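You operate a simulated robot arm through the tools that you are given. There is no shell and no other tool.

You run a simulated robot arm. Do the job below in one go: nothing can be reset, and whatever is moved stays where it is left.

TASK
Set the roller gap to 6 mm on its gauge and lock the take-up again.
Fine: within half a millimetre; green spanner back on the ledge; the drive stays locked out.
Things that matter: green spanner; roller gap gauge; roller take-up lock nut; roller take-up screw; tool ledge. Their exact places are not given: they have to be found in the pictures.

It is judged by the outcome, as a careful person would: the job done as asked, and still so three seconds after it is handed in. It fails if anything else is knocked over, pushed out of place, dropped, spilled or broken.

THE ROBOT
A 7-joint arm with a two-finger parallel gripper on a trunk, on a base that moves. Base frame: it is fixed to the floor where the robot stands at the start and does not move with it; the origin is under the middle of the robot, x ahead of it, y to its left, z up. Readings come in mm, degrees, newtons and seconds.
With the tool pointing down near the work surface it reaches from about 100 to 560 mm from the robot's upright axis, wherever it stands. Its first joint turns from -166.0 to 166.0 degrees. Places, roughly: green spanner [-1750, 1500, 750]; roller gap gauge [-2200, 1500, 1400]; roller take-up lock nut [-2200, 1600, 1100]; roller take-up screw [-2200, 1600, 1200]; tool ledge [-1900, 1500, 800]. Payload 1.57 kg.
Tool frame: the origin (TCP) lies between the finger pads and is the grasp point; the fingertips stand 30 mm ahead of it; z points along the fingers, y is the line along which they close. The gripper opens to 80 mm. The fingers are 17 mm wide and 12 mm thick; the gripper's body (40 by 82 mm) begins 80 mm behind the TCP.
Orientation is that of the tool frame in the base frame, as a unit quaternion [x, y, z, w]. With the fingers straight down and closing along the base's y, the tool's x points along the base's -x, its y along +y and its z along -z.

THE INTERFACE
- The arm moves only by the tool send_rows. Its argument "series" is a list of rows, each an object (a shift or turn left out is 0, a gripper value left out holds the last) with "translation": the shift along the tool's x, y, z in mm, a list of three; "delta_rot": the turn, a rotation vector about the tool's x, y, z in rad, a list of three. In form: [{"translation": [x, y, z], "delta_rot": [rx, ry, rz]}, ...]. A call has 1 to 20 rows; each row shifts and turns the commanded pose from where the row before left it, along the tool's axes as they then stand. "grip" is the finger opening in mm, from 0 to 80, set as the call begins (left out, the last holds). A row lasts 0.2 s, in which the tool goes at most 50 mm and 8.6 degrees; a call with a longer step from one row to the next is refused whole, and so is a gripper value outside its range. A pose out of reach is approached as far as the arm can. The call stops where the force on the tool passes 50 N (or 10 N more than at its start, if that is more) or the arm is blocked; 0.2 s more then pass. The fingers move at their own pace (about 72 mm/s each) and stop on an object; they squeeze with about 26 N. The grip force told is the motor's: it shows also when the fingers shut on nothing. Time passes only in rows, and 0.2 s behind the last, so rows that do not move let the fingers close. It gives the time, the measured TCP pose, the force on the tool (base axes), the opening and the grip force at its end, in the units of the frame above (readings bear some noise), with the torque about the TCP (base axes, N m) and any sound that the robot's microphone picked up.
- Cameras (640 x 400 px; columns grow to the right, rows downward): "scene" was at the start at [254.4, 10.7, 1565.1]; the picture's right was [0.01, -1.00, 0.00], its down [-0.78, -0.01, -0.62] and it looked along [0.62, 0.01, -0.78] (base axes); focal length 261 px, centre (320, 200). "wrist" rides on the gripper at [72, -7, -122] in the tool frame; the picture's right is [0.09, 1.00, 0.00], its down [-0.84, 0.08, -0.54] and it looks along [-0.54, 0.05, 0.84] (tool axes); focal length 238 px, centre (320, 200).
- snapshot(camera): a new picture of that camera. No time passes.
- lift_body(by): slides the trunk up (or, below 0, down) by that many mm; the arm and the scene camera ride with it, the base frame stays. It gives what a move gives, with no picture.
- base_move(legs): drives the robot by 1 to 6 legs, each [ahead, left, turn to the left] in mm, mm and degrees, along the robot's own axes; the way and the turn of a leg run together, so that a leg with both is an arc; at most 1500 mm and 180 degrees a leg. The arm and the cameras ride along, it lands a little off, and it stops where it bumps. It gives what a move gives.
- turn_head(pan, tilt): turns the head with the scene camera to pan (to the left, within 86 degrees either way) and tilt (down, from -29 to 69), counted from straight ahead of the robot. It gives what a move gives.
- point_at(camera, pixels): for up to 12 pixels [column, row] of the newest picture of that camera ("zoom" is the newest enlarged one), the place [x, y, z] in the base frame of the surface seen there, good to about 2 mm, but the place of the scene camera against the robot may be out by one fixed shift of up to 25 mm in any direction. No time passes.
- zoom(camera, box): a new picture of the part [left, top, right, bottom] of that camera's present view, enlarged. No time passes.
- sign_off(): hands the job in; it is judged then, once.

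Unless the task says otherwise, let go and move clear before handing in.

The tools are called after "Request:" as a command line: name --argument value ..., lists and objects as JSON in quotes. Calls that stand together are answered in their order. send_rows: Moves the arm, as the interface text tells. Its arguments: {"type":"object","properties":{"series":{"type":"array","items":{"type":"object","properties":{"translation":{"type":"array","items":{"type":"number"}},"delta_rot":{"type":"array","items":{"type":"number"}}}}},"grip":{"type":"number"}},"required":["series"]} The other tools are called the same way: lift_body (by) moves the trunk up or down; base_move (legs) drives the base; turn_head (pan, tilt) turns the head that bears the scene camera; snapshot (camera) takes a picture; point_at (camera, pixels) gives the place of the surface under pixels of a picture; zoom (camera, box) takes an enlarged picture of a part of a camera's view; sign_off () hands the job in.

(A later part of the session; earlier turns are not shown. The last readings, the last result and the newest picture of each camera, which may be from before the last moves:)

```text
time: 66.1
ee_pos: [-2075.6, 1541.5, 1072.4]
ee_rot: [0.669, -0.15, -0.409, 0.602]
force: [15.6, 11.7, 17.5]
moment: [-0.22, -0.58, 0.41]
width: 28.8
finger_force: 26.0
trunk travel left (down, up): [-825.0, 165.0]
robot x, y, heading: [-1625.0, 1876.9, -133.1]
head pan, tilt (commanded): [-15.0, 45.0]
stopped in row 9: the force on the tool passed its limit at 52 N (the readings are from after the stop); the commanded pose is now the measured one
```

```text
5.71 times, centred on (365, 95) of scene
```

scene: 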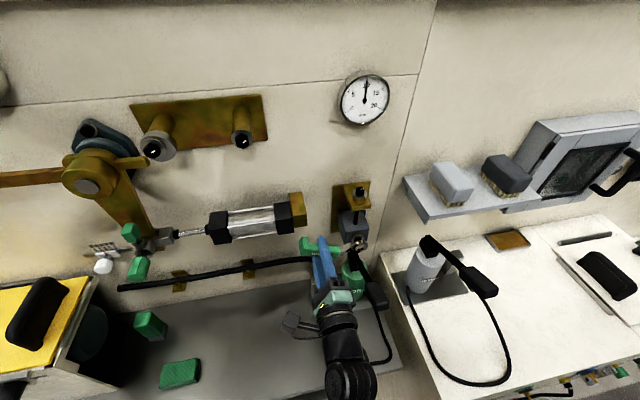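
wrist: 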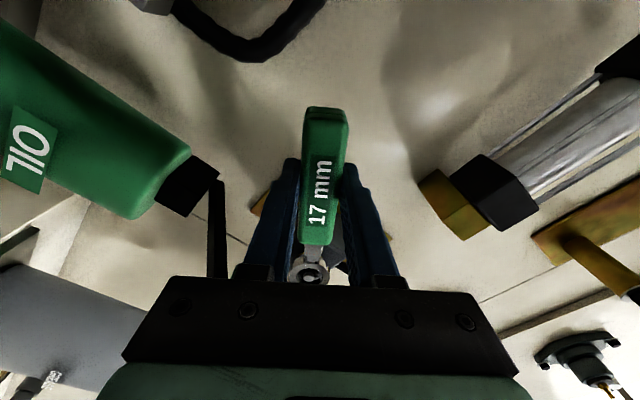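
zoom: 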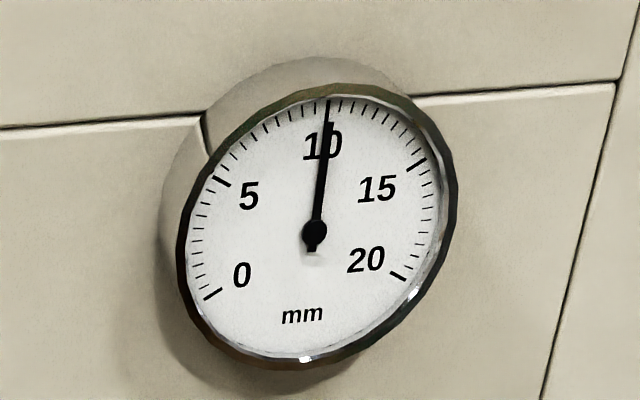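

The swing was stopped at 52 N: the nut has reached its limit of travel and the handle pried the fingers to 28.8 mm. I'll ease back clockwise to release the load.

Request:
send_rows --series '[{"translation": [-0.14, 5.37, 0], "delta_rot": [0, 0, 0.05]}, {"translation": [-0.14, 5.37, -0.5], "delta_rot": [0, 0, 0.05]}, {"translation": [0, 0, 0]}]'

Request:
snapshot --camera "wrist"

Request:
zoom --camera "scene" --box '[318, 225, 378, 270]'

```text
time: 66.9
ee_pos: [-2075.3, 1541.1, 1073.4]
ee_rot: [0.669, -0.185, -0.374, 0.614]
force: [8.7, 12.4, -9.4]
moment: [-0.05, -0.91, -0.47]
width: 26.4
finger_force: 25.9
trunk travel left (down, up): [-825.0, 165.0]
robot x, y, heading: [-1631.0, 1876.8, -133.4]
head pan, tilt (commanded): [-15.0, 45.0]
```

```text
taken
```

wrist: 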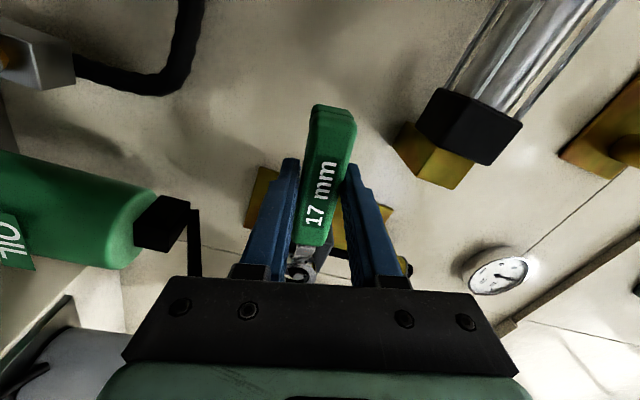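

```text
8.89 times, centred on (348, 248) of scene
```

zoom: 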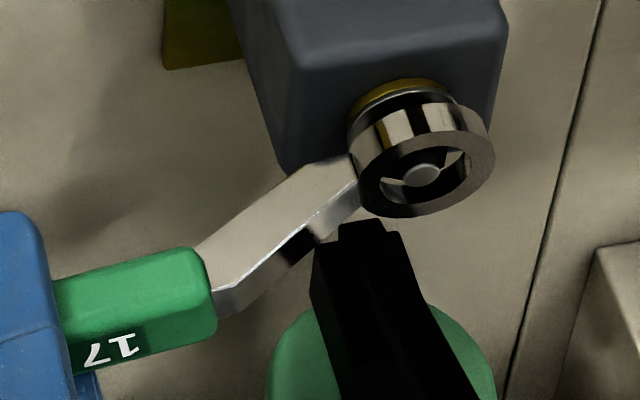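

The ring is held on the nut while my commanded point is ~10 mm too high after the slip. I'll bring the commanded pose back down and out slightly to relax the load.

Request:
send_rows --series '[{"translation": [0, -5, -1]}, {"translation": [0, -4.5, -0.5]}, {"translation": [0, 0, 0]}]'

Request:
snapshot --camera "wrist"

```text
time: 67.7
ee_pos: [-2075.0, 1540.5, 1071.4]
ee_rot: [0.662, -0.184, -0.377, 0.621]
force: [-0.2, 5.4, 13.1]
moment: [-0.09, -0.51, 0.38]
width: 26.4
finger_force: 25.9
trunk travel left (down, up): [-825.0, 165.0]
robot x, y, heading: [-1626.7, 1877.8, -133.1]
head pan, tilt (commanded): [-15.0, 45.0]
```

```text
taken
```

wrist: 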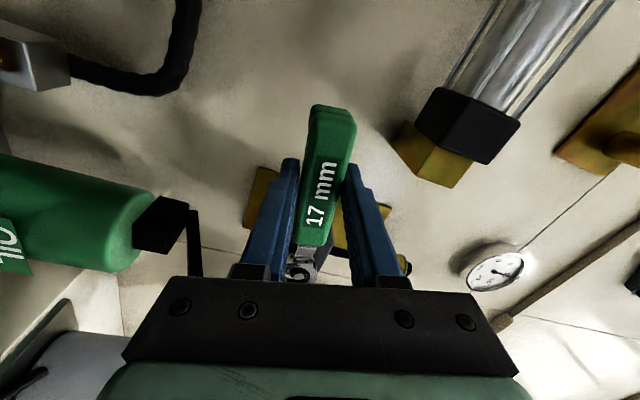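

Load flipped sign, so the neutral point is about 5 mm higher. I'll move there and pull the ring off the nut to relax everything.

Request:
send_rows --series '[{"translation": [0, 4.5, 0]}, {"translation": [0, 0, -2]}, {"translation": [0, 0, -3]}, {"translation": [0, 0, -4]}, {"translation": [0, 0, 0]}]'

Request:
zoom --camera "scene" --box '[338, 225, 378, 255]'

Request:
snapshot --camera "wrist"

```text
time: 68.9
ee_pos: [-2068.5, 1545.8, 1071.4]
ee_rot: [0.667, -0.183, -0.375, 0.618]
force: [0.5, -0.6, -3.6]
moment: [-0.13, -0.24, -0.05]
width: 24.5
finger_force: 25.7
trunk travel left (down, up): [-825.0, 165.0]
robot x, y, heading: [-1628.8, 1876.6, -133.2]
head pan, tilt (commanded): [-15.0, 45.0]
```

```text
13.33 times, centred on (358, 240) of scene
```

zoom: 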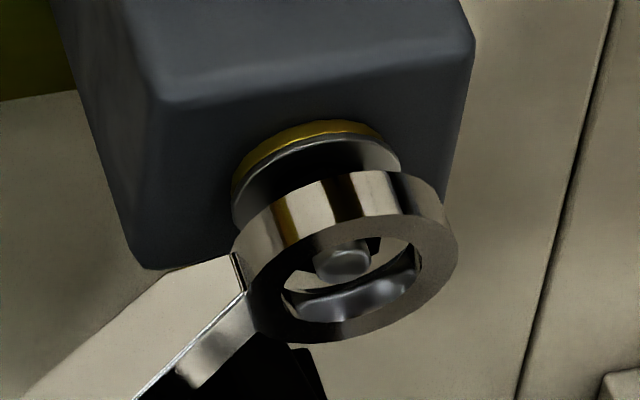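

```text
taken
```

wrist: 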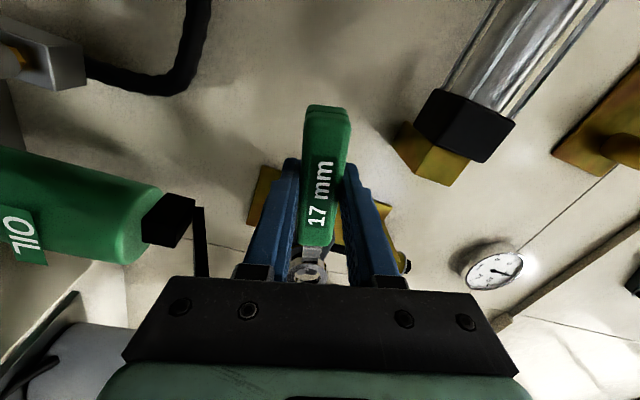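

The handle has realigned in the grip (24.5 mm). I'll back off further to see the nut's tick clearly.

Request:
send_rows --series '[{"translation": [0, 0, -5]}, {"translation": [0, 0, -8]}, {"translation": [0, 0, -10]}, {"translation": [0, 0, -10]}, {"translation": [0, 0, 0]}]'

Request:
zoom --camera "scene" --box '[344, 230, 368, 248]'

Request:
snapshot --camera "scene"

```text
time: 70.1
ee_pos: [-2044.6, 1569.6, 1068.2]
ee_rot: [0.666, -0.183, -0.375, 0.619]
force: [0.4, -0.4, -1.3]
moment: [0.02, -0.01, -0.01]
width: 24.6
finger_force: 26.6
trunk travel left (down, up): [-825.0, 165.0]
robot x, y, heading: [-1627.8, 1878.8, -133.0]
head pan, tilt (commanded): [-15.0, 45.0]
```

```text
16.00 times, centred on (356, 239) of scene
```

zoom: 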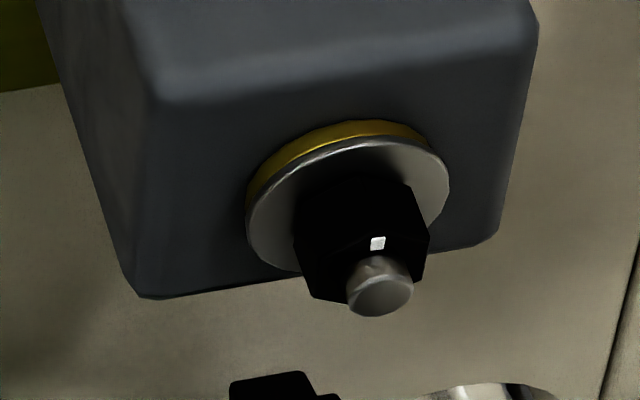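

```text
taken
```

scene: 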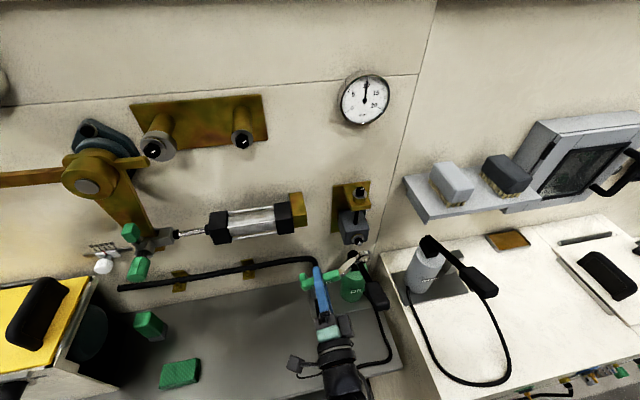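

The tick now points up (378,243): the nut is loosened by about 70°. Next is the screw: I'll retreat upward and away, then roll the tool so the ring points up.

Request:
send_rows --series '[{"translation": [-2, 7, -15]}, {"translation": [-2, 7, -20]}, {"translation": [-2, 7, -20]}, {"translation": [-2, 7, -20]}, {"translation": [0, 0, -15]}, {"translation": [0, 0, 0], "delta_rot": [0, 0, -0.129]}, {"translation": [0, 0, 0], "delta_rot": [0, 0, -0.129]}, {"translation": [0, 0, 0], "delta_rot": [0, 0, -0.129]}, {"translation": [0, 0, 0], "delta_rot": [0, 0, -0.129]}, {"translation": [0, 0, 0], "delta_rot": [0, 0, -0.129]}, {"translation": [0, 0, 0], "delta_rot": [0, 0, -0.129]}, {"translation": [0, 0, 0], "delta_rot": [0, 0, -0.129]}, {"translation": [0, 0, 0], "delta_rot": [0, 0, -0.129]}, {"translation": [0, 0, 0], "delta_rot": [0, 0, -0.129]}, {"translation": [0, 0, 0], "delta_rot": [0, 0, -0.129]}, {"translation": [0, 0, 0]}]'

Request:
lift_body --by 160

Request:
snapshot --camera "scene"

```text
time: 73.5
ee_pos: [-1978.7, 1631.2, 1094.6]
ee_rot: [-0.642, -0.254, 0.672, -0.267]
force: [-0.7, 0.1, -1.7]
moment: [0.0, -0.01, -0.01]
width: 24.3
finger_force: 25.9
trunk travel left (down, up): [-825.0, 165.0]
robot x, y, heading: [-1625.3, 1873.9, -133.0]
head pan, tilt (commanded): [-15.0, 45.0]
```

```text
time: 75.3
ee_pos: [-1977.3, 1632.3, 1255.6]
ee_rot: [-0.642, -0.254, 0.672, -0.268]
force: [-0.4, 0.0, -1.0]
moment: [0.04, -0.01, 0.01]
width: 24.2
finger_force: 25.7
trunk travel left (down, up): [-985.0, 5.0]
robot x, y, heading: [-1628.9, 1880.5, -133.0]
head pan, tilt (commanded): [-15.0, 45.0]
```

```text
taken
```

scene: 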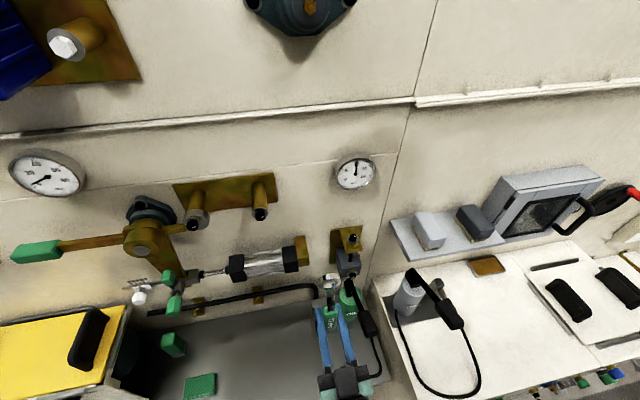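

The trunk is up and TCP z is 1255. Before pitching down I'll check the pins on the brass plate at (262,205) for clearance.

Request:
point_at --camera "scene" --pixels '[[262, 212], [198, 215], [260, 190], [355, 172], [352, 242], [345, 258], [345, 285], [331, 282], [265, 265], [302, 260], [392, 235], [330, 330]]'

```text
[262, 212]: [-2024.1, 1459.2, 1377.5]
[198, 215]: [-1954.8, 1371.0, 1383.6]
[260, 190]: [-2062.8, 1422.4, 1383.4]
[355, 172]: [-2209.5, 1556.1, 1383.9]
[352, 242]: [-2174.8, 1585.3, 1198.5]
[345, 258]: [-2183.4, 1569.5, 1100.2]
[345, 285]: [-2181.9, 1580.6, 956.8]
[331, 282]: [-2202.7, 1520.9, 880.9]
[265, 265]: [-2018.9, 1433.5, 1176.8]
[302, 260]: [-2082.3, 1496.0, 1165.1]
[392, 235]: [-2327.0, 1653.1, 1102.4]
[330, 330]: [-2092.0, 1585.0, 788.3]
```

Pins are well out of the way. Pitching the tool to point down.

Request:
send_rows --series '[{"translation": [0, 0, 0], "delta_rot": [0, 0.135, 0]}, {"translation": [0, 0, 0], "delta_rot": [0, 0.135, 0]}, {"translation": [0, 0, 0], "delta_rot": [0, 0.135, 0]}, {"translation": [0, 0, 0], "delta_rot": [0, 0.135, 0]}, {"translation": [0, 0, 0], "delta_rot": [0, 0.135, 0]}, {"translation": [0, 0, 0], "delta_rot": [0, 0.135, 0]}, {"translation": [0, 0, 0], "delta_rot": [0, 0.135, 0]}, {"translation": [0, 0, 0], "delta_rot": [0, 0.135, 0]}, {"translation": [0, 0, 0], "delta_rot": [0, 0.135, 0]}, {"translation": [0, 0, 0], "delta_rot": [0, 0.135, 0]}, {"translation": [0, 0, 0], "delta_rot": [0, 0.135, 0]}, {"translation": [0, 0, 0], "delta_rot": [0, 0.135, 0]}, {"translation": [0, 0, 0]}]'

Request:
snapshot --camera "scene"

Request:
snapshot --camera "wrist"

```text
time: 78.2
ee_pos: [-1978.1, 1630.4, 1255.2]
ee_rot: [0.921, 0.366, -0.123, 0.051]
force: [0.1, -0.1, -1.0]
moment: [0.01, 0.01, 0.0]
width: 24.0
finger_force: 26.5
out of reach, approached as far as the arm can: row 11, 12
trunk travel left (down, up): [-985.0, 5.0]
robot x, y, heading: [-1633.5, 1873.4, -133.3]
head pan, tilt (commanded): [-15.0, 45.0]
```

```text
taken
```

scene: 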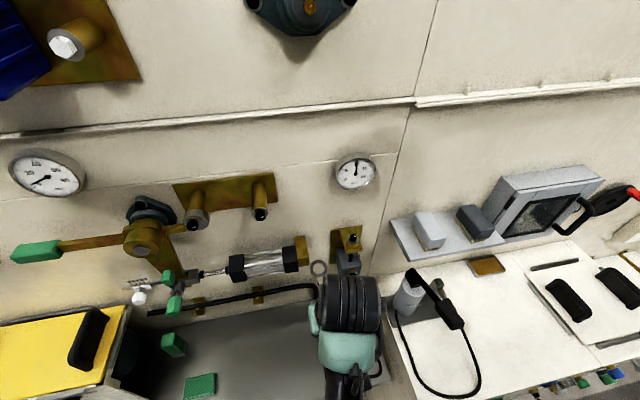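

```text
taken
```

wrist: 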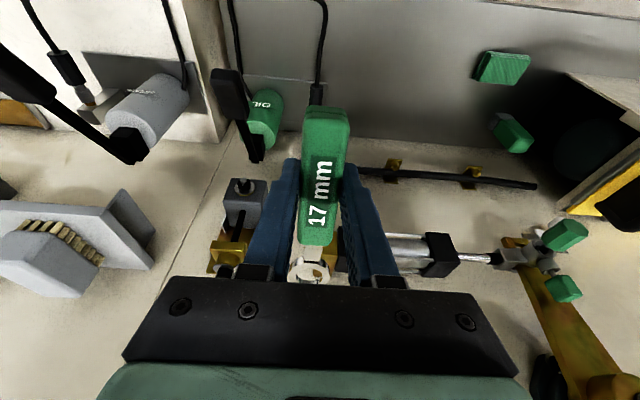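

The tool can't reach fully vertical this high at this radius (rows 11–12 short, ~15° tilt left), so the base must come closer or I must regrip. I'll look straight down to see how much room the robot base has.

Request:
turn_head --pan 0 --tilt 69

Request:
snapshot --camera "scene"

```text
time: 79.0
ee_pos: [-1979.3, 1632.3, 1254.9]
ee_rot: [0.921, 0.365, -0.123, 0.051]
force: [0.5, -0.6, -0.5]
moment: [-0.01, -0.01, -0.02]
width: 24.0
finger_force: 26.3
trunk travel left (down, up): [-985.0, 5.0]
robot x, y, heading: [-1630.0, 1880.9, -133.2]
head pan, tilt (commanded): [0.0, 68.8]
```

```text
taken
```

scene: 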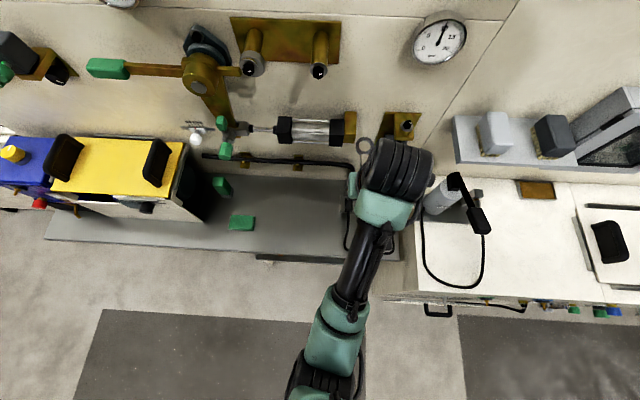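

Request:
point_at --camera "scene" --pixels '[[320, 392], [250, 392], [400, 392], [440, 330], [300, 262], [260, 258], [330, 330], [340, 300], [375, 230], [400, 285], [200, 300], [150, 240]]'

```text
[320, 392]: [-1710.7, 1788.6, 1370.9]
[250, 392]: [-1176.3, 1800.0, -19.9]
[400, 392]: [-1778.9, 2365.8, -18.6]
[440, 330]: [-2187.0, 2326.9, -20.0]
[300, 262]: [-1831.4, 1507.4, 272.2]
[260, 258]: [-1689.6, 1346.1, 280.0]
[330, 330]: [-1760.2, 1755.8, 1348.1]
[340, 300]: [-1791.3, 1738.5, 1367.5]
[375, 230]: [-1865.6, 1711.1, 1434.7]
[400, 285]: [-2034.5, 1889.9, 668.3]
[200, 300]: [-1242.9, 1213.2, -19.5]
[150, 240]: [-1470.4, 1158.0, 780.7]
```

Request:
point_at --camera "scene" --pixels '[[284, 395], [284, 380], [288, 360], [296, 340], [300, 320], [370, 395], [372, 370], [372, 340], [372, 320], [375, 300], [310, 300], [330, 265]]'

Request:
zoom --camera "scene" --box '[220, 240, 460, 400]'

```text
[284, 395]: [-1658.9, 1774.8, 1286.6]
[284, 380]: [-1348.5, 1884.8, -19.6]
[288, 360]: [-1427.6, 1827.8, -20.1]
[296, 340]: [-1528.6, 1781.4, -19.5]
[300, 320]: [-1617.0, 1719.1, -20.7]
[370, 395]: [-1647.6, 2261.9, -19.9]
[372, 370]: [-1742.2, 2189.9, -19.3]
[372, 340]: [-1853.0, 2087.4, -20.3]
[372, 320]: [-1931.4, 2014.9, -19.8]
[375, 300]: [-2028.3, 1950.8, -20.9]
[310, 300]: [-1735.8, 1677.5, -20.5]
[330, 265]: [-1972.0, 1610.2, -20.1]
```

```text
2.50 times, centred on (340, 320) of scene
```

zoom: 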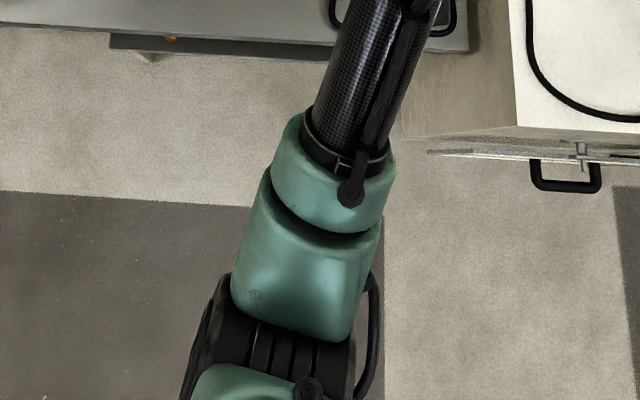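

Floor is visible right up to ~140 mm beside the robot's axis, so the base is slim and can come closer to the ledge. I'll check the upper wall and the cabinet front for clearance for the head and base before moving in.

Request:
turn_head --pan -10 --tilt 5

Request:
snapshot --camera "scene"

Request:
point_at --camera "scene" --pixels '[[320, 60], [320, 150], [320, 220], [320, 260], [250, 250], [400, 250], [200, 150], [450, 150], [320, 20], [100, 200], [560, 200], [320, 330]]'

```text
time: 80.4
ee_pos: [-1977.2, 1631.3, 1255.5]
ee_rot: [0.921, 0.366, -0.124, 0.051]
force: [0.7, 0.5, -1.0]
moment: [0.01, -0.03, -0.03]
width: 24.2
finger_force: 25.9
trunk travel left (down, up): [-985.0, 5.0]
robot x, y, heading: [-1623.9, 1874.1, -133.1]
head pan, tilt (commanded): [-10.0, 5.0]
```

```text
taken
```

scene: 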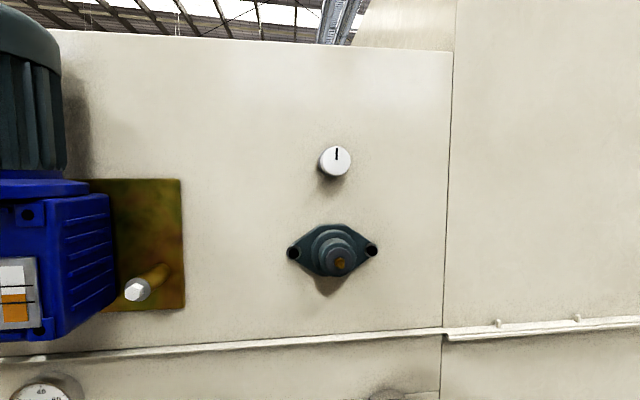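

```text
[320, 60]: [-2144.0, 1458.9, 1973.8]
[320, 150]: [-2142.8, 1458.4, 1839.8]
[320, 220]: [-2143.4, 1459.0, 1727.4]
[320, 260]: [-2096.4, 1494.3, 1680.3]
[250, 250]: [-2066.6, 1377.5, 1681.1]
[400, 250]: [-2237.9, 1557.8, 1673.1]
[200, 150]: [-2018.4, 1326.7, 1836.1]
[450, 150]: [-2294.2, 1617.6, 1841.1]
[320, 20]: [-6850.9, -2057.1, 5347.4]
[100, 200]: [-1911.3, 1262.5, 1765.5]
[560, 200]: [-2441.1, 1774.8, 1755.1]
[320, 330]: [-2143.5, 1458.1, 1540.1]
```

The upper wall is clear at this spot. Now I'll check the cabinet front and ledge corner near the base's path.

Request:
turn_head --pan -25 --tilt 66

Request:
snapshot --camera "scene"

```text
time: 81.7
ee_pos: [-1977.2, 1631.5, 1254.6]
ee_rot: [0.921, 0.366, -0.123, 0.051]
force: [-0.6, 0.8, -1.6]
moment: [0.0, -0.01, 0.0]
width: 24.4
finger_force: 25.7
trunk travel left (down, up): [-985.0, 5.0]
robot x, y, heading: [-1625.3, 1876.5, -133.1]
head pan, tilt (commanded): [-25.0, 66.0]
```

```text
taken
```

scene: 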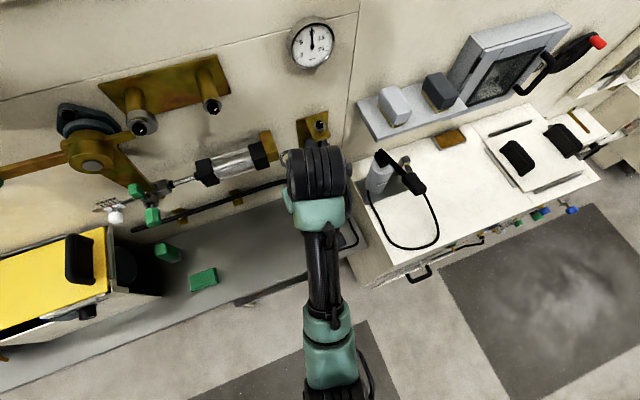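

Request:
point_at --camera "scene" --pixels '[[370, 285], [388, 280], [420, 275], [490, 235], [368, 250], [352, 215], [350, 248], [345, 262], [285, 290], [240, 298], [375, 290], [430, 290]]'

Request:
zoom --camera "scene" --box '[220, 200, 460, 350]'

```text
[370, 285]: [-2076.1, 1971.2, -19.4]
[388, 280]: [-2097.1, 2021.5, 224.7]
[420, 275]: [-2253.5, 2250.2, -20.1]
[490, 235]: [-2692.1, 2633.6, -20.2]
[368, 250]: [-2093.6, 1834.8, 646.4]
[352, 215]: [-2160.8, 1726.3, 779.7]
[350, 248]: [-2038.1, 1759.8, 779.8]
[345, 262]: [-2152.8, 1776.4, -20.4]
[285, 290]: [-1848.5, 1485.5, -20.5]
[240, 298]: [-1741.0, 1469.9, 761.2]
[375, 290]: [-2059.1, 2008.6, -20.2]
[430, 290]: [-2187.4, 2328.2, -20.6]
```

```text
2.67 times, centred on (340, 275) of scene
```

zoom: 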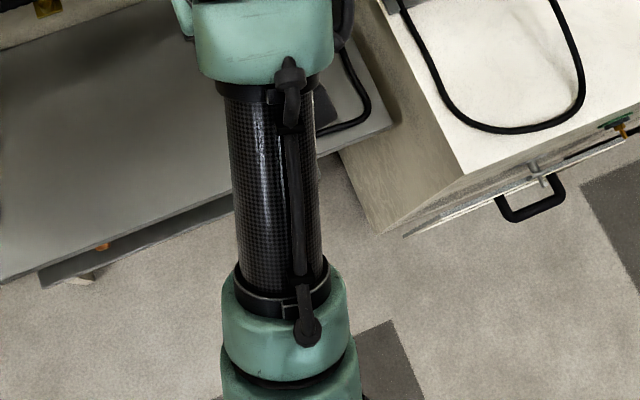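

The base needs to stay left of the cabinet (face at d≈2768) and off the ledge edge; both leave room. First I'll retract the arm 200 mm from the wall and finish pointing the tool straight down.

Request:
send_rows --series '[{"translation": [24, 0, -6.6]}, {"translation": [24, 0, -6.6]}, {"translation": [24, 0, -6.6]}, {"translation": [24, 0, -6.6]}, {"translation": [24, 0, -6.6]}, {"translation": [24, 0, -6.6]}, {"translation": [24, 0, -6.6]}, {"translation": [24, 0, -6.6]}, {"translation": [0, 0, 0], "delta_rot": [0, 0.09, 0]}, {"translation": [0, 0, 0], "delta_rot": [0, 0.09, 0]}, {"translation": [0, 0, 0], "delta_rot": [0, 0.087, 0]}, {"translation": [0, 0, 0]}]'

Request:
snapshot --camera "scene"

```text
time: 84.3
ee_pos: [-1862.6, 1757.4, 1223.2]
ee_rot: [0.93, 0.368, 0.002, -0.001]
force: [-1.4, 0.0, -1.1]
moment: [0.05, -0.04, -0.02]
width: 24.3
finger_force: 26.2
out of reach, approached as far as the arm can: row 6, 7, 8
trunk travel left (down, up): [-985.0, 5.0]
robot x, y, heading: [-1629.0, 1874.9, -133.0]
head pan, tilt (commanded): [-25.0, 66.0]
```

```text
taken
```

scene: 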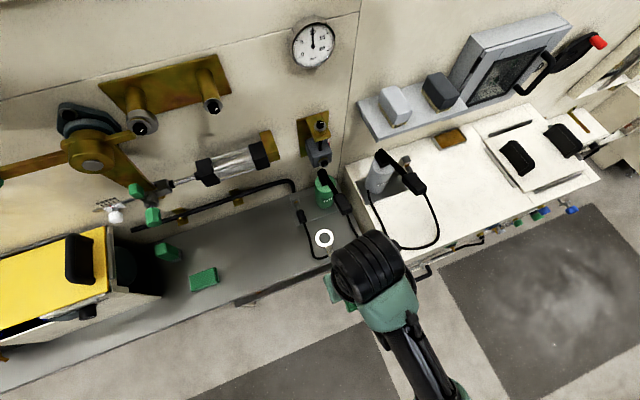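

Tool-down at z≈1255 isn't reachable even close in, so I'll re-grip the spanner end-on (tool horizontal) for the screw. First I'll lower the trunk and go put the spanner on a free part of the ledge.

Request:
lift_body --by -160

Request:
turn_head --pan 0 --tilt 58

Request:
snapshot --camera "scene"

Request:
snapshot --camera "wrist"

```text
time: 86.1
ee_pos: [-1863.2, 1759.4, 1063.0]
ee_rot: [0.929, 0.37, 0.001, 0.002]
force: [0.3, 0.1, -1.0]
moment: [-0.01, 0.02, 0.01]
width: 24.0
finger_force: 26.2
trunk travel left (down, up): [-825.0, 165.0]
robot x, y, heading: [-1629.5, 1880.7, -133.0]
head pan, tilt (commanded): [-25.0, 66.0]
```

```text
time: 87.0
ee_pos: [-1862.6, 1757.8, 1062.8]
ee_rot: [0.929, 0.369, 0.0, 0.001]
force: [0.2, 0.4, -0.8]
moment: [0.0, 0.01, 0.02]
width: 24.5
finger_force: 25.6
trunk travel left (down, up): [-825.0, 165.0]
robot x, y, heading: [-1626.7, 1876.2, -132.8]
head pan, tilt (commanded): [0.0, 58.0]
```

```text
taken
```

scene: 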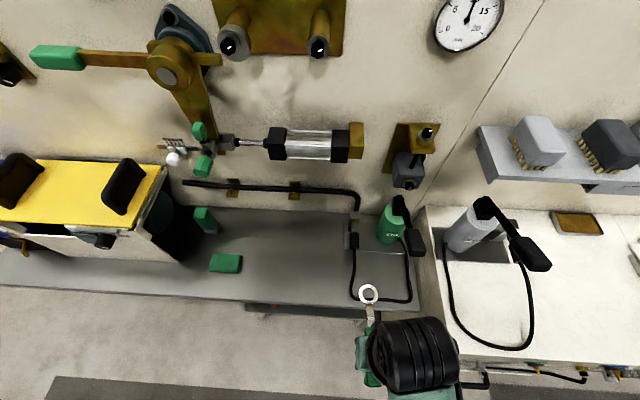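

```text
taken
```

wrist: 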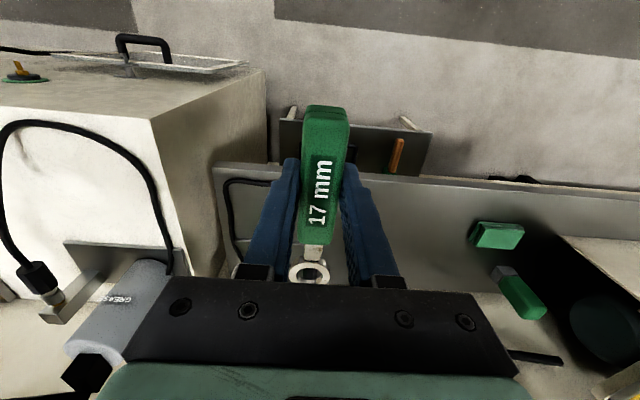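

Free ledge space lies between the green cloth (225,263) and the oil hose (350,260). I'll move the spanner over d≈2440 and hover.

Request:
send_rows --series '[{"translation": [-10, 20, 5]}, {"translation": [-20, 20, 10]}, {"translation": [-22, 20, 16]}, {"translation": [-24, 17, 18]}, {"translation": [-24, 15, 18]}, {"translation": [-26, 13, 20]}, {"translation": [-26, 12, 22]}, {"translation": [-24, 0, 24]}, {"translation": [0, 0, 0]}]'

Request:
snapshot --camera "scene"

Request:
snapshot --camera "wrist"

```text
time: 89.0
ee_pos: [-1910.1, 1552.6, 928.8]
ee_rot: [0.929, 0.369, 0.001, 0.001]
force: [-0.9, 0.6, -1.1]
moment: [0.03, -0.01, -0.01]
width: 24.4
finger_force: 25.6
trunk travel left (down, up): [-825.0, 165.0]
robot x, y, heading: [-1628.7, 1876.2, -132.9]
head pan, tilt (commanded): [0.0, 58.0]
```

```text
taken
```

scene: 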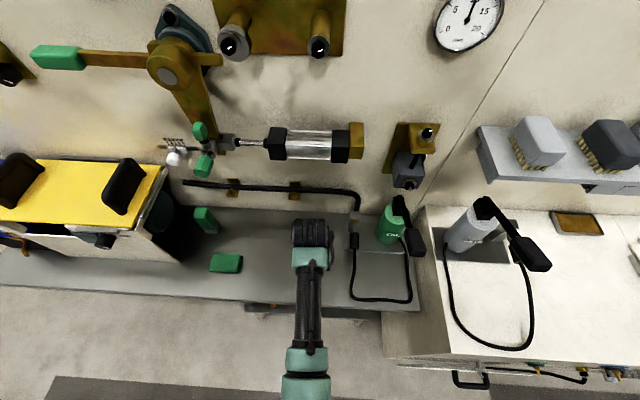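

```text
taken
```

wrist: 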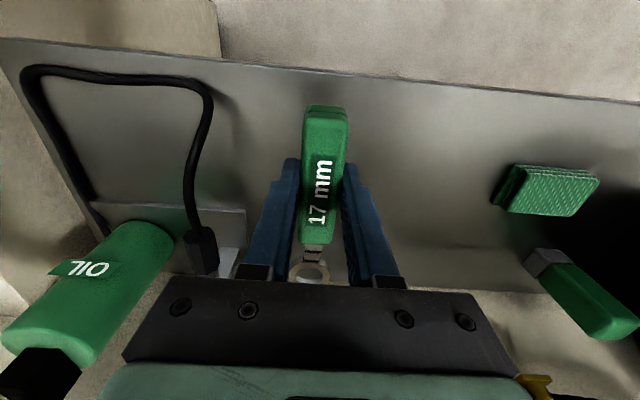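

Over free ledge. I'll go 8 mm further in and lower the spanner until it rests.

Request:
send_rows --series '[{"translation": [-8, 0, 15]}, {"translation": [0, 0, 20]}, {"translation": [0, 0, 20]}, {"translation": [0, 0, 20]}, {"translation": [0, 0, 12]}, {"translation": [0, 0, 3]}, {"translation": [0, 0, 2]}, {"translation": [0, 0, 1]}, {"translation": [0, 0, 0]}]'

Request:
snapshot --camera "wrist"

```text
time: 91.0
ee_pos: [-1915.6, 1547.9, 837.7]
ee_rot: [0.93, 0.369, 0.001, 0.003]
force: [-0.2, 0.2, -0.9]
moment: [0.05, 0.0, 0.02]
width: 24.3
finger_force: 26.2
trunk travel left (down, up): [-825.0, 165.0]
robot x, y, heading: [-1623.7, 1877.9, -133.0]
head pan, tilt (commanded): [0.0, 58.0]
```

```text
taken
```

wrist: 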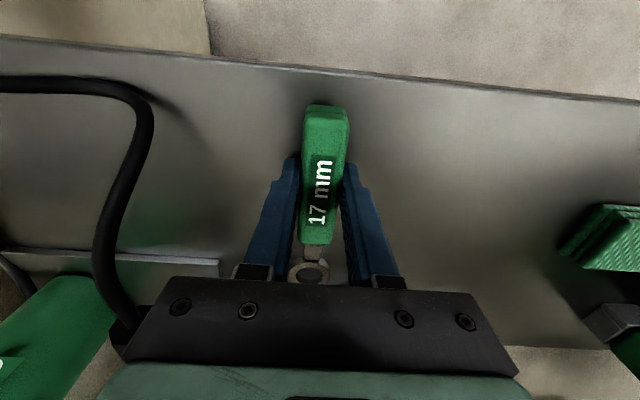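

No contact yet at z≈838; I'll creep down further in 1 mm steps to touch down.

Request:
send_rows --series '[{"translation": [0, 0, 1]}, {"translation": [0, 0, 1]}, {"translation": [0, 0, 1]}, {"translation": [0, 0, 0]}]'

```text
time: 92.0
ee_pos: [-1915.2, 1547.0, 835.0]
ee_rot: [0.929, 0.369, 0.0, 0.0]
force: [-0.2, 0.6, -1.2]
moment: [0.03, -0.03, 0.02]
width: 24.4
finger_force: 25.7
trunk travel left (down, up): [-825.0, 165.0]
robot x, y, heading: [-1626.6, 1875.9, -133.1]
head pan, tilt (commanded): [0.0, 58.0]
```

Request:
send_rows --series '[{"translation": [0, 0, 1]}, {"translation": [0, 0, 0.7]}, {"translation": [0, 0, 0]}]'

```text
time: 92.8
ee_pos: [-1916.7, 1546.4, 832.9]
ee_rot: [0.929, 0.369, 0.0, 0.002]
force: [0.2, 1.0, 5.7]
moment: [-0.5, 0.61, -0.11]
width: 24.6
finger_force: 25.4
trunk travel left (down, up): [-825.0, 165.0]
robot x, y, heading: [-1630.7, 1878.2, -133.2]
head pan, tilt (commanded): [0.0, 58.0]
```

Touchdown felt (5.7 N, ring end first). Releasing the spanner.

Request:
send_rows --series '[{"translation": [0, 0, 0]}, {"translation": [0, 0, 0]}, {"translation": [0, 0, 0]}]' --grip 50

Request:
snapshot --camera "wrist"

```text
time: 93.6
ee_pos: [-1916.4, 1546.3, 832.7]
ee_rot: [0.93, 0.369, 0.0, 0.002]
force: [1.2, -0.3, 1.0]
moment: [0.05, 0.0, 0.0]
width: 50.1
finger_force: 0.0
trunk travel left (down, up): [-825.0, 165.0]
robot x, y, heading: [-1627.8, 1880.2, -133.1]
head pan, tilt (commanded): [0.0, 58.0]
```

```text
taken
```

wrist: 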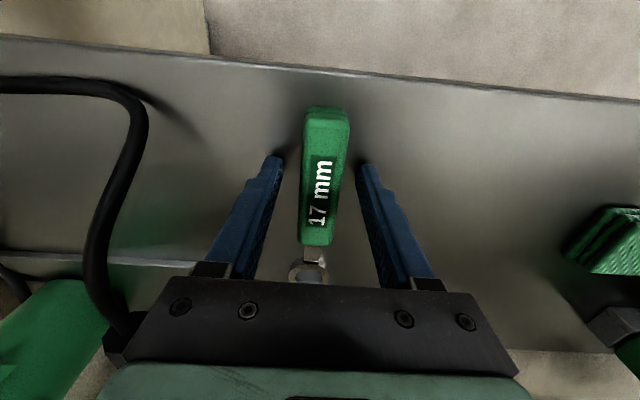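

Released. I'll raise the gripper and look at the spanner to measure its exact lie.

Request:
send_rows --series '[{"translation": [0, 0, -10]}, {"translation": [0, 0, -20]}, {"translation": [5, 0, -25]}, {"translation": [10, 0, -25]}, {"translation": [10, 0, -20]}, {"translation": [0, 0, 0]}]'

Request:
snapshot --camera "wrist"

Request:
zoom --camera "wrist" --box '[260, 110, 380, 260]'

```text
time: 95.0
ee_pos: [-1898.7, 1564.7, 931.6]
ee_rot: [0.929, 0.369, 0.001, 0.0]
force: [-0.5, 0.5, 0.2]
moment: [-0.01, 0.02, -0.01]
width: 49.9
finger_force: 0.1
trunk travel left (down, up): [-825.0, 165.0]
robot x, y, heading: [-1628.3, 1879.7, -132.9]
head pan, tilt (commanded): [0.0, 58.0]
```

```text
taken
```

wrist: 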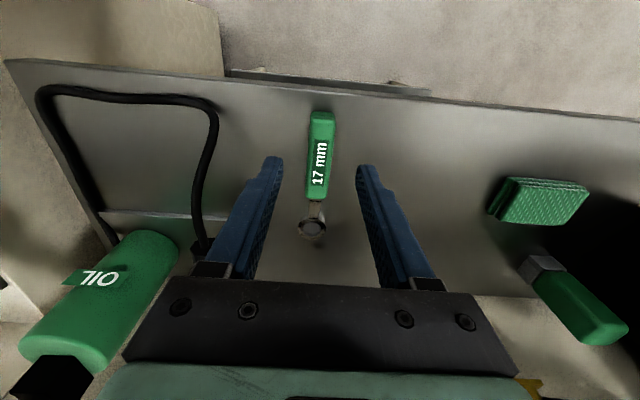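

```text
2.67 times, centred on (320, 185) of wrist
```

zoom: 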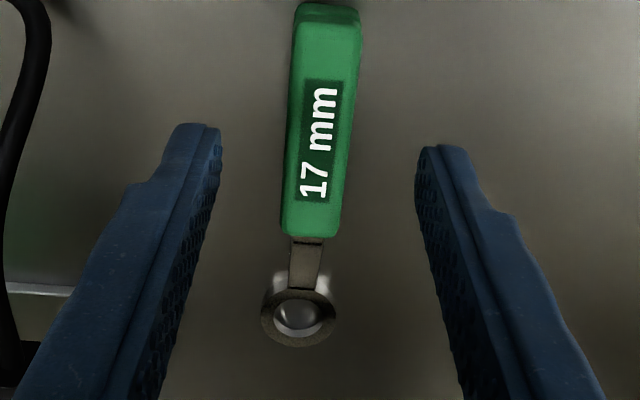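

Request:
point_at --camera "zoom" --pixels '[[330, 14], [328, 30], [325, 60], [315, 150], [310, 225], [307, 245], [265, 315], [333, 312], [297, 340], [297, 292], [288, 120], [355, 60]]'

Request:
point_at --camera "zoom" --pixels '[[330, 14], [328, 30], [325, 60], [315, 150], [310, 225], [307, 245], [265, 315], [333, 312], [297, 340], [297, 292], [330, 6], [352, 100]]'

```text
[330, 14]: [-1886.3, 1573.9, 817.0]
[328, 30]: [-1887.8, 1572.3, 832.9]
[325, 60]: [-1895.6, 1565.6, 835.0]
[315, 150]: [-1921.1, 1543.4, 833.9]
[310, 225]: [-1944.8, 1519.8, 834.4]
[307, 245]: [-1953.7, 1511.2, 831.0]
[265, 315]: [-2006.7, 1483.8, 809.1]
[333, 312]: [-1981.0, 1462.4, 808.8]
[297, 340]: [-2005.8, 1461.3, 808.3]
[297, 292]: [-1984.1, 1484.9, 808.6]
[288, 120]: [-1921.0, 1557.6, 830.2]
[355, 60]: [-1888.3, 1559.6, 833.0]
```

```text
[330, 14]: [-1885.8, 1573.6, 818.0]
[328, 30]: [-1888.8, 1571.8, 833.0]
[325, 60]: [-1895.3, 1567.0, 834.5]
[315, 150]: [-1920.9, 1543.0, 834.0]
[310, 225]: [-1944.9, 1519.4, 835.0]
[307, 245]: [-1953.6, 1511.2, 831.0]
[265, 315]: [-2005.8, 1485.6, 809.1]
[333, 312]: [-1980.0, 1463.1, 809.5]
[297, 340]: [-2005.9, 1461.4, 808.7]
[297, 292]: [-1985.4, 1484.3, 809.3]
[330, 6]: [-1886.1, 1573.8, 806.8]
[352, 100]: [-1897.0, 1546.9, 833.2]
```

The spanner lies at d≈2440 with its handle end at n≈−293, top at z 834.5. I'll pitch the empty gripper to horizontal above the handle, then come down on it with the trunk.

Request:
send_rows --series '[{"translation": [0, 0, -5], "delta_rot": [0, -0.131, 0]}, {"translation": [0, 0, 0], "delta_rot": [0, -0.131, 0]}, {"translation": [0, 0, 0], "delta_rot": [0, -0.131, 0]}, {"translation": [0, 0, 0], "delta_rot": [0, -0.131, 0]}, {"translation": [0, 0, 0], "delta_rot": [0, -0.131, 0]}, {"translation": [0, 0, 0], "delta_rot": [0, -0.131, 0]}, {"translation": [0, 0, 0], "delta_rot": [0, -0.131, 0]}, {"translation": [0, 0, 0], "delta_rot": [0, -0.131, 0]}, {"translation": [0, 0, 0], "delta_rot": [0, -0.131, 0]}, {"translation": [0, 0, 0], "delta_rot": [0, -0.131, 0]}, {"translation": [0, 0, 0], "delta_rot": [0, -0.131, 0]}, {"translation": [0, 0, 0], "delta_rot": [0, -0.13, 0]}, {"translation": [0, 0, 0]}]'

Request:
snapshot --camera "scene"

```text
time: 97.8
ee_pos: [-1898.2, 1564.3, 938.2]
ee_rot: [-0.657, -0.26, 0.657, -0.262]
force: [0.1, 0.3, -0.1]
moment: [0.01, -0.03, -0.01]
width: 50.3
finger_force: 0.0
trunk travel left (down, up): [-825.0, 165.0]
robot x, y, heading: [-1627.8, 1878.0, -133.2]
head pan, tilt (commanded): [0.0, 58.0]
```

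```text
taken
```

scene: 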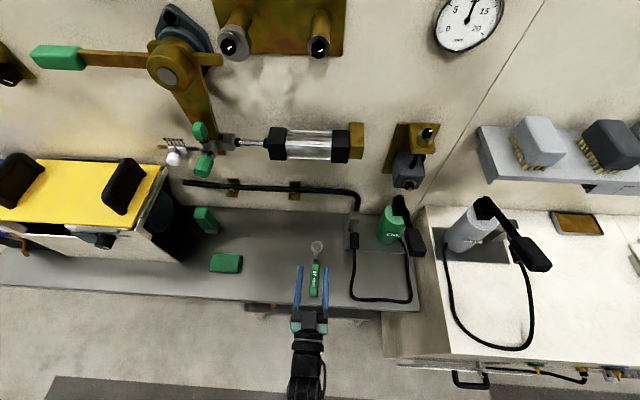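

Tool is level and centred over the handle. Small alignment, then lower with the trunk by 105 mm.

Request:
send_rows --series '[{"translation": [0, 1.3, 6.5], "delta_rot": [0.01, 0, 0]}, {"translation": [0, 0, 0]}]'

Request:
lift_body --by -100

Request:
snapshot --camera "scene"

Request:
snapshot --camera "wrist"

```text
time: 98.4
ee_pos: [-1901.8, 1559.6, 937.5]
ee_rot: [-0.658, -0.257, 0.659, -0.259]
force: [0.1, -0.8, 0.1]
moment: [-0.02, 0.0, 0.01]
width: 50.1
finger_force: 0.0
trunk travel left (down, up): [-825.0, 165.0]
robot x, y, heading: [-1626.5, 1878.7, -133.1]
head pan, tilt (commanded): [0.0, 58.0]
```

```text
time: 99.7
ee_pos: [-1901.7, 1559.5, 837.5]
ee_rot: [0.659, 0.257, -0.658, 0.258]
force: [-0.2, 0.2, -0.5]
moment: [0.0, -0.01, 0.0]
width: 50.0
finger_force: 0.1
trunk travel left (down, up): [-725.0, 265.0]
robot x, y, heading: [-1627.3, 1880.8, -133.0]
head pan, tilt (commanded): [0.0, 58.0]
```

```text
taken
```

scene: 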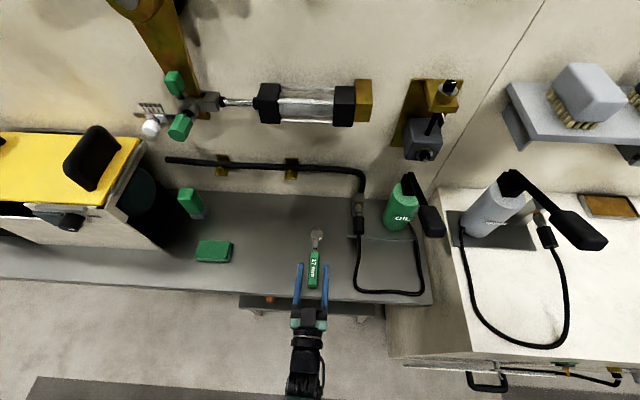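

```text
taken
```

wrist: 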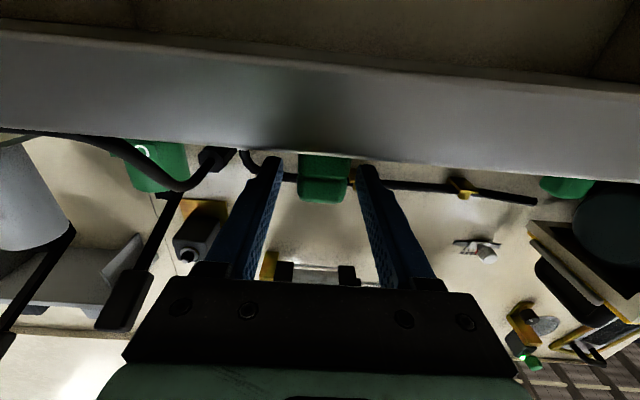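

Handle end is centred between the fingers. Lowering 12 mm and closing.

Request:
send_rows --series '[{"translation": [4, 0, 0]}, {"translation": [4, 0, 0]}, {"translation": [4, 0, 0]}, {"translation": [0, 0, 0]}]'

Request:
zoom --camera "scene" --box '[270, 220, 360, 340]'

Request:
snapshot --camera "wrist"

```text
time: 100.7
ee_pos: [-1901.3, 1559.5, 825.8]
ee_rot: [0.659, 0.256, -0.658, 0.259]
force: [0.0, 0.3, -0.6]
moment: [0.0, -0.01, -0.05]
width: 49.8
finger_force: 0.0
trunk travel left (down, up): [-725.0, 265.0]
robot x, y, heading: [-1629.6, 1877.2, -133.2]
head pan, tilt (commanded): [0.0, 58.0]
```

```text
3.33 times, centred on (315, 280) of scene
```

zoom: 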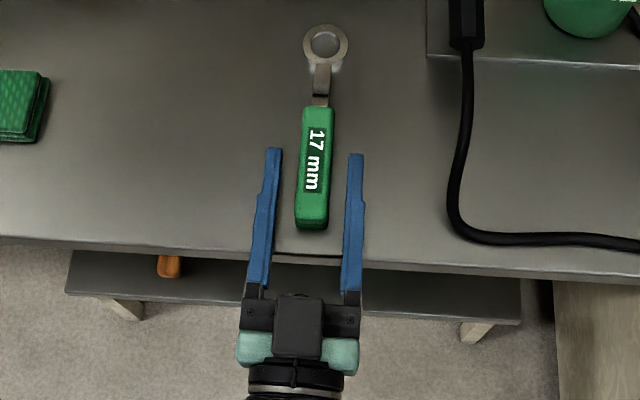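

```text
taken
```

wrist: 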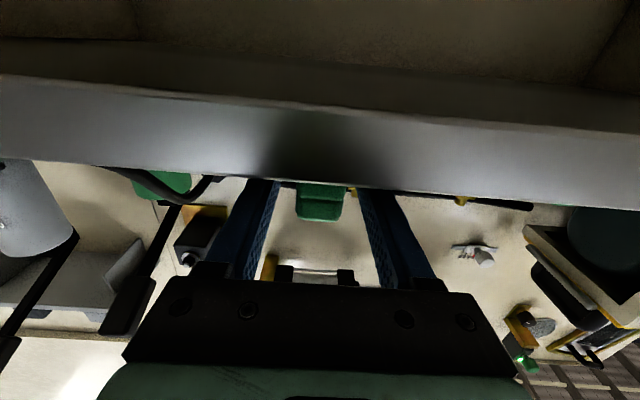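

Fingers straddle the last ~50 mm of the handle. Closing.

Request:
send_rows --series '[{"translation": [0, 0, 0]}, {"translation": [0, 0, 0]}, {"translation": [0, 0, 0]}, {"translation": [0, 0, 0]}]' --grip 0

Request:
send_rows --series '[{"translation": [-3, 0, 0]}, {"translation": [-6, 0, 0]}, {"translation": [-10, 0, 0]}, {"translation": [-15, 0, 0]}, {"translation": [-20, 0, 0]}, {"translation": [-20, 0, 0]}, {"translation": [0, 0, 0]}]'

Request:
zoom --camera "scene" --box '[270, 200, 370, 330]'

```text
time: 101.7
ee_pos: [-1901.5, 1559.0, 827.5]
ee_rot: [0.658, 0.257, -0.658, 0.259]
force: [-0.9, -0.1, -0.2]
moment: [0.03, -0.04, 0.03]
width: 24.5
finger_force: 26.0
trunk travel left (down, up): [-725.0, 265.0]
robot x, y, heading: [-1626.9, 1874.9, -133.2]
head pan, tilt (commanded): [0.0, 58.0]
```

```text
time: 103.3
ee_pos: [-1903.2, 1560.2, 901.0]
ee_rot: [0.659, 0.257, -0.658, 0.259]
force: [-0.4, 0.0, -2.1]
moment: [0.0, -0.01, -0.01]
width: 24.6
finger_force: 25.7
trunk travel left (down, up): [-725.0, 265.0]
robot x, y, heading: [-1628.1, 1876.6, -133.1]
head pan, tilt (commanded): [0.0, 58.0]
```

```text
3.08 times, centred on (320, 265) of scene
```

zoom: 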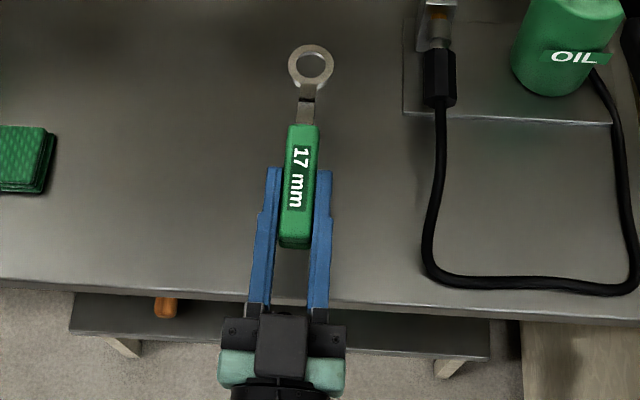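

Gripped end-on. I'll retract a little, raise the trunk 260 mm, and shift the base 120 mm right so the screw is in front of the robot.

Request:
send_rows --series '[{"translation": [0, 0, -10]}, {"translation": [0, 0, -12]}, {"translation": [0, 0, -12]}, {"translation": [0, 0, 0]}]'

Request:
lift_body --by 260

Request:
base_move --legs '[[0, -120, 0]]'

Request:
snapshot --camera "scene"

```text
time: 104.3
ee_pos: [-1876.9, 1582.3, 902.2]
ee_rot: [0.659, 0.256, -0.659, 0.258]
force: [-0.3, -0.2, -1.5]
moment: [0.01, -0.04, 0.01]
width: 24.7
finger_force: 26.1
trunk travel left (down, up): [-725.0, 265.0]
robot x, y, heading: [-1629.9, 1877.5, -133.3]
head pan, tilt (commanded): [0.0, 58.0]
```

```text
time: 107.0
ee_pos: [-1876.6, 1582.9, 1161.0]
ee_rot: [0.658, 0.257, -0.658, 0.26]
force: [-0.6, 0.3, -0.3]
moment: [0.03, 0.0, -0.01]
width: 24.7
finger_force: 25.9
trunk travel left (down, up): [-985.0, 5.0]
robot x, y, heading: [-1626.9, 1877.4, -133.0]
head pan, tilt (commanded): [0.0, 58.0]
```

```text
time: 108.3
ee_pos: [-1967.4, 1667.2, 1161.9]
ee_rot: [0.659, 0.256, -0.659, 0.257]
force: [0.1, 0.3, -1.5]
moment: [0.03, -0.03, -0.01]
width: 25.1
finger_force: 26.1
trunk travel left (down, up): [-985.0, 5.0]
robot x, y, heading: [-1714.7, 1960.1, -133.3]
head pan, tilt (commanded): [0.0, 58.0]
```

```text
taken
```

scene: 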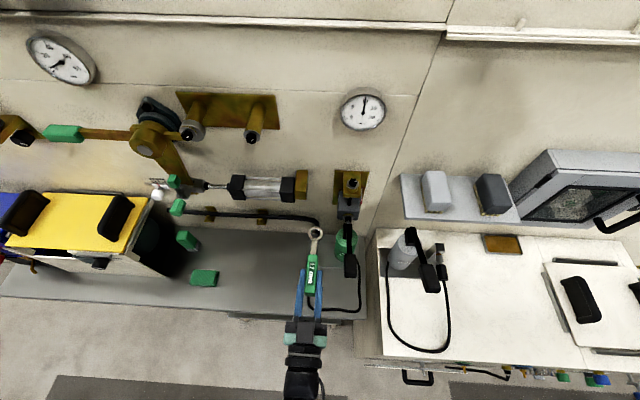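

The base is now at d≈2603, in front of the take-up. I'll raise the spanner to z≈1275 and shift right, staying in front of the screw.

Request:
send_rows --series '[{"translation": [-20, 0, 0]}, {"translation": [-20, 0, 0]}, {"translation": [-20, 0, 0]}, {"translation": [-20, 0, 0]}, {"translation": [-20, 0, 0]}, {"translation": [-13, -10, 0]}, {"translation": [0, -20, 0]}, {"translation": [0, -20, 0]}, {"translation": [0, -20, 0]}, {"translation": [0, -14, 0]}, {"translation": [0, 0, 0]}]'

Request:
turn_head --pan 0 --tilt 50

Request:
snapshot --camera "scene"

```text
time: 110.7
ee_pos: [-2025.7, 1729.2, 1274.5]
ee_rot: [0.659, 0.256, -0.658, 0.259]
force: [0.9, -0.5, -1.7]
moment: [0.02, -0.06, 0.02]
width: 24.8
finger_force: 25.7
trunk travel left (down, up): [-985.0, 5.0]
robot x, y, heading: [-1719.6, 1965.1, -133.0]
head pan, tilt (commanded): [0.0, 58.0]
```

```text
time: 111.3
ee_pos: [-2026.0, 1729.7, 1275.7]
ee_rot: [0.659, 0.256, -0.658, 0.259]
force: [-0.4, 0.0, -0.2]
moment: [0.01, -0.04, 0.04]
width: 24.8
finger_force: 26.4
trunk travel left (down, up): [-985.0, 5.0]
robot x, y, heading: [-1718.3, 1962.7, -133.1]
head pan, tilt (commanded): [0.0, 50.0]
```

```text
taken
```

scene: 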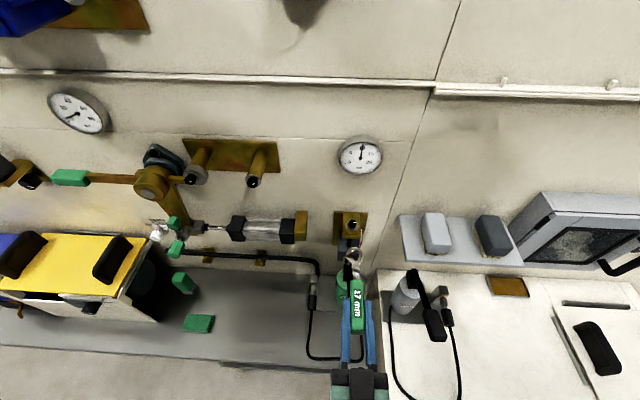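

The ring (352,255) is in front of the screw head (352,225). I'll zoom to measure both in this camera.

Request:
zoom --camera "scene" --box '[332, 208, 376, 241]'

Request:
zoom --camera "scene" --box '[332, 240, 376, 273]'

```text
12.12 times, centred on (354, 224) of scene
```

zoom: 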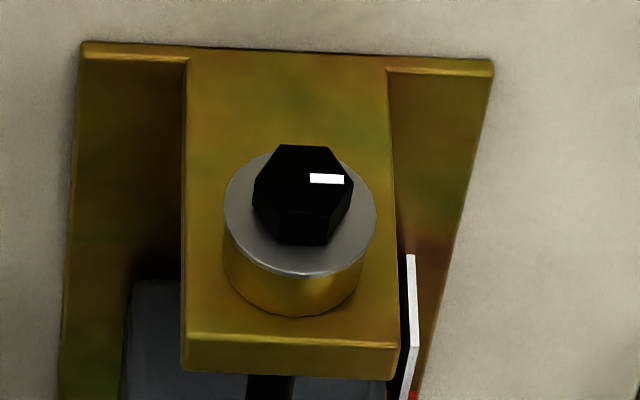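

```text
12.12 times, centred on (354, 256) of scene
```

zoom: 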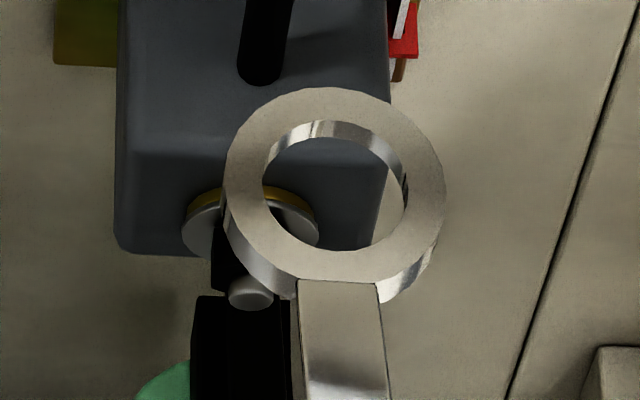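

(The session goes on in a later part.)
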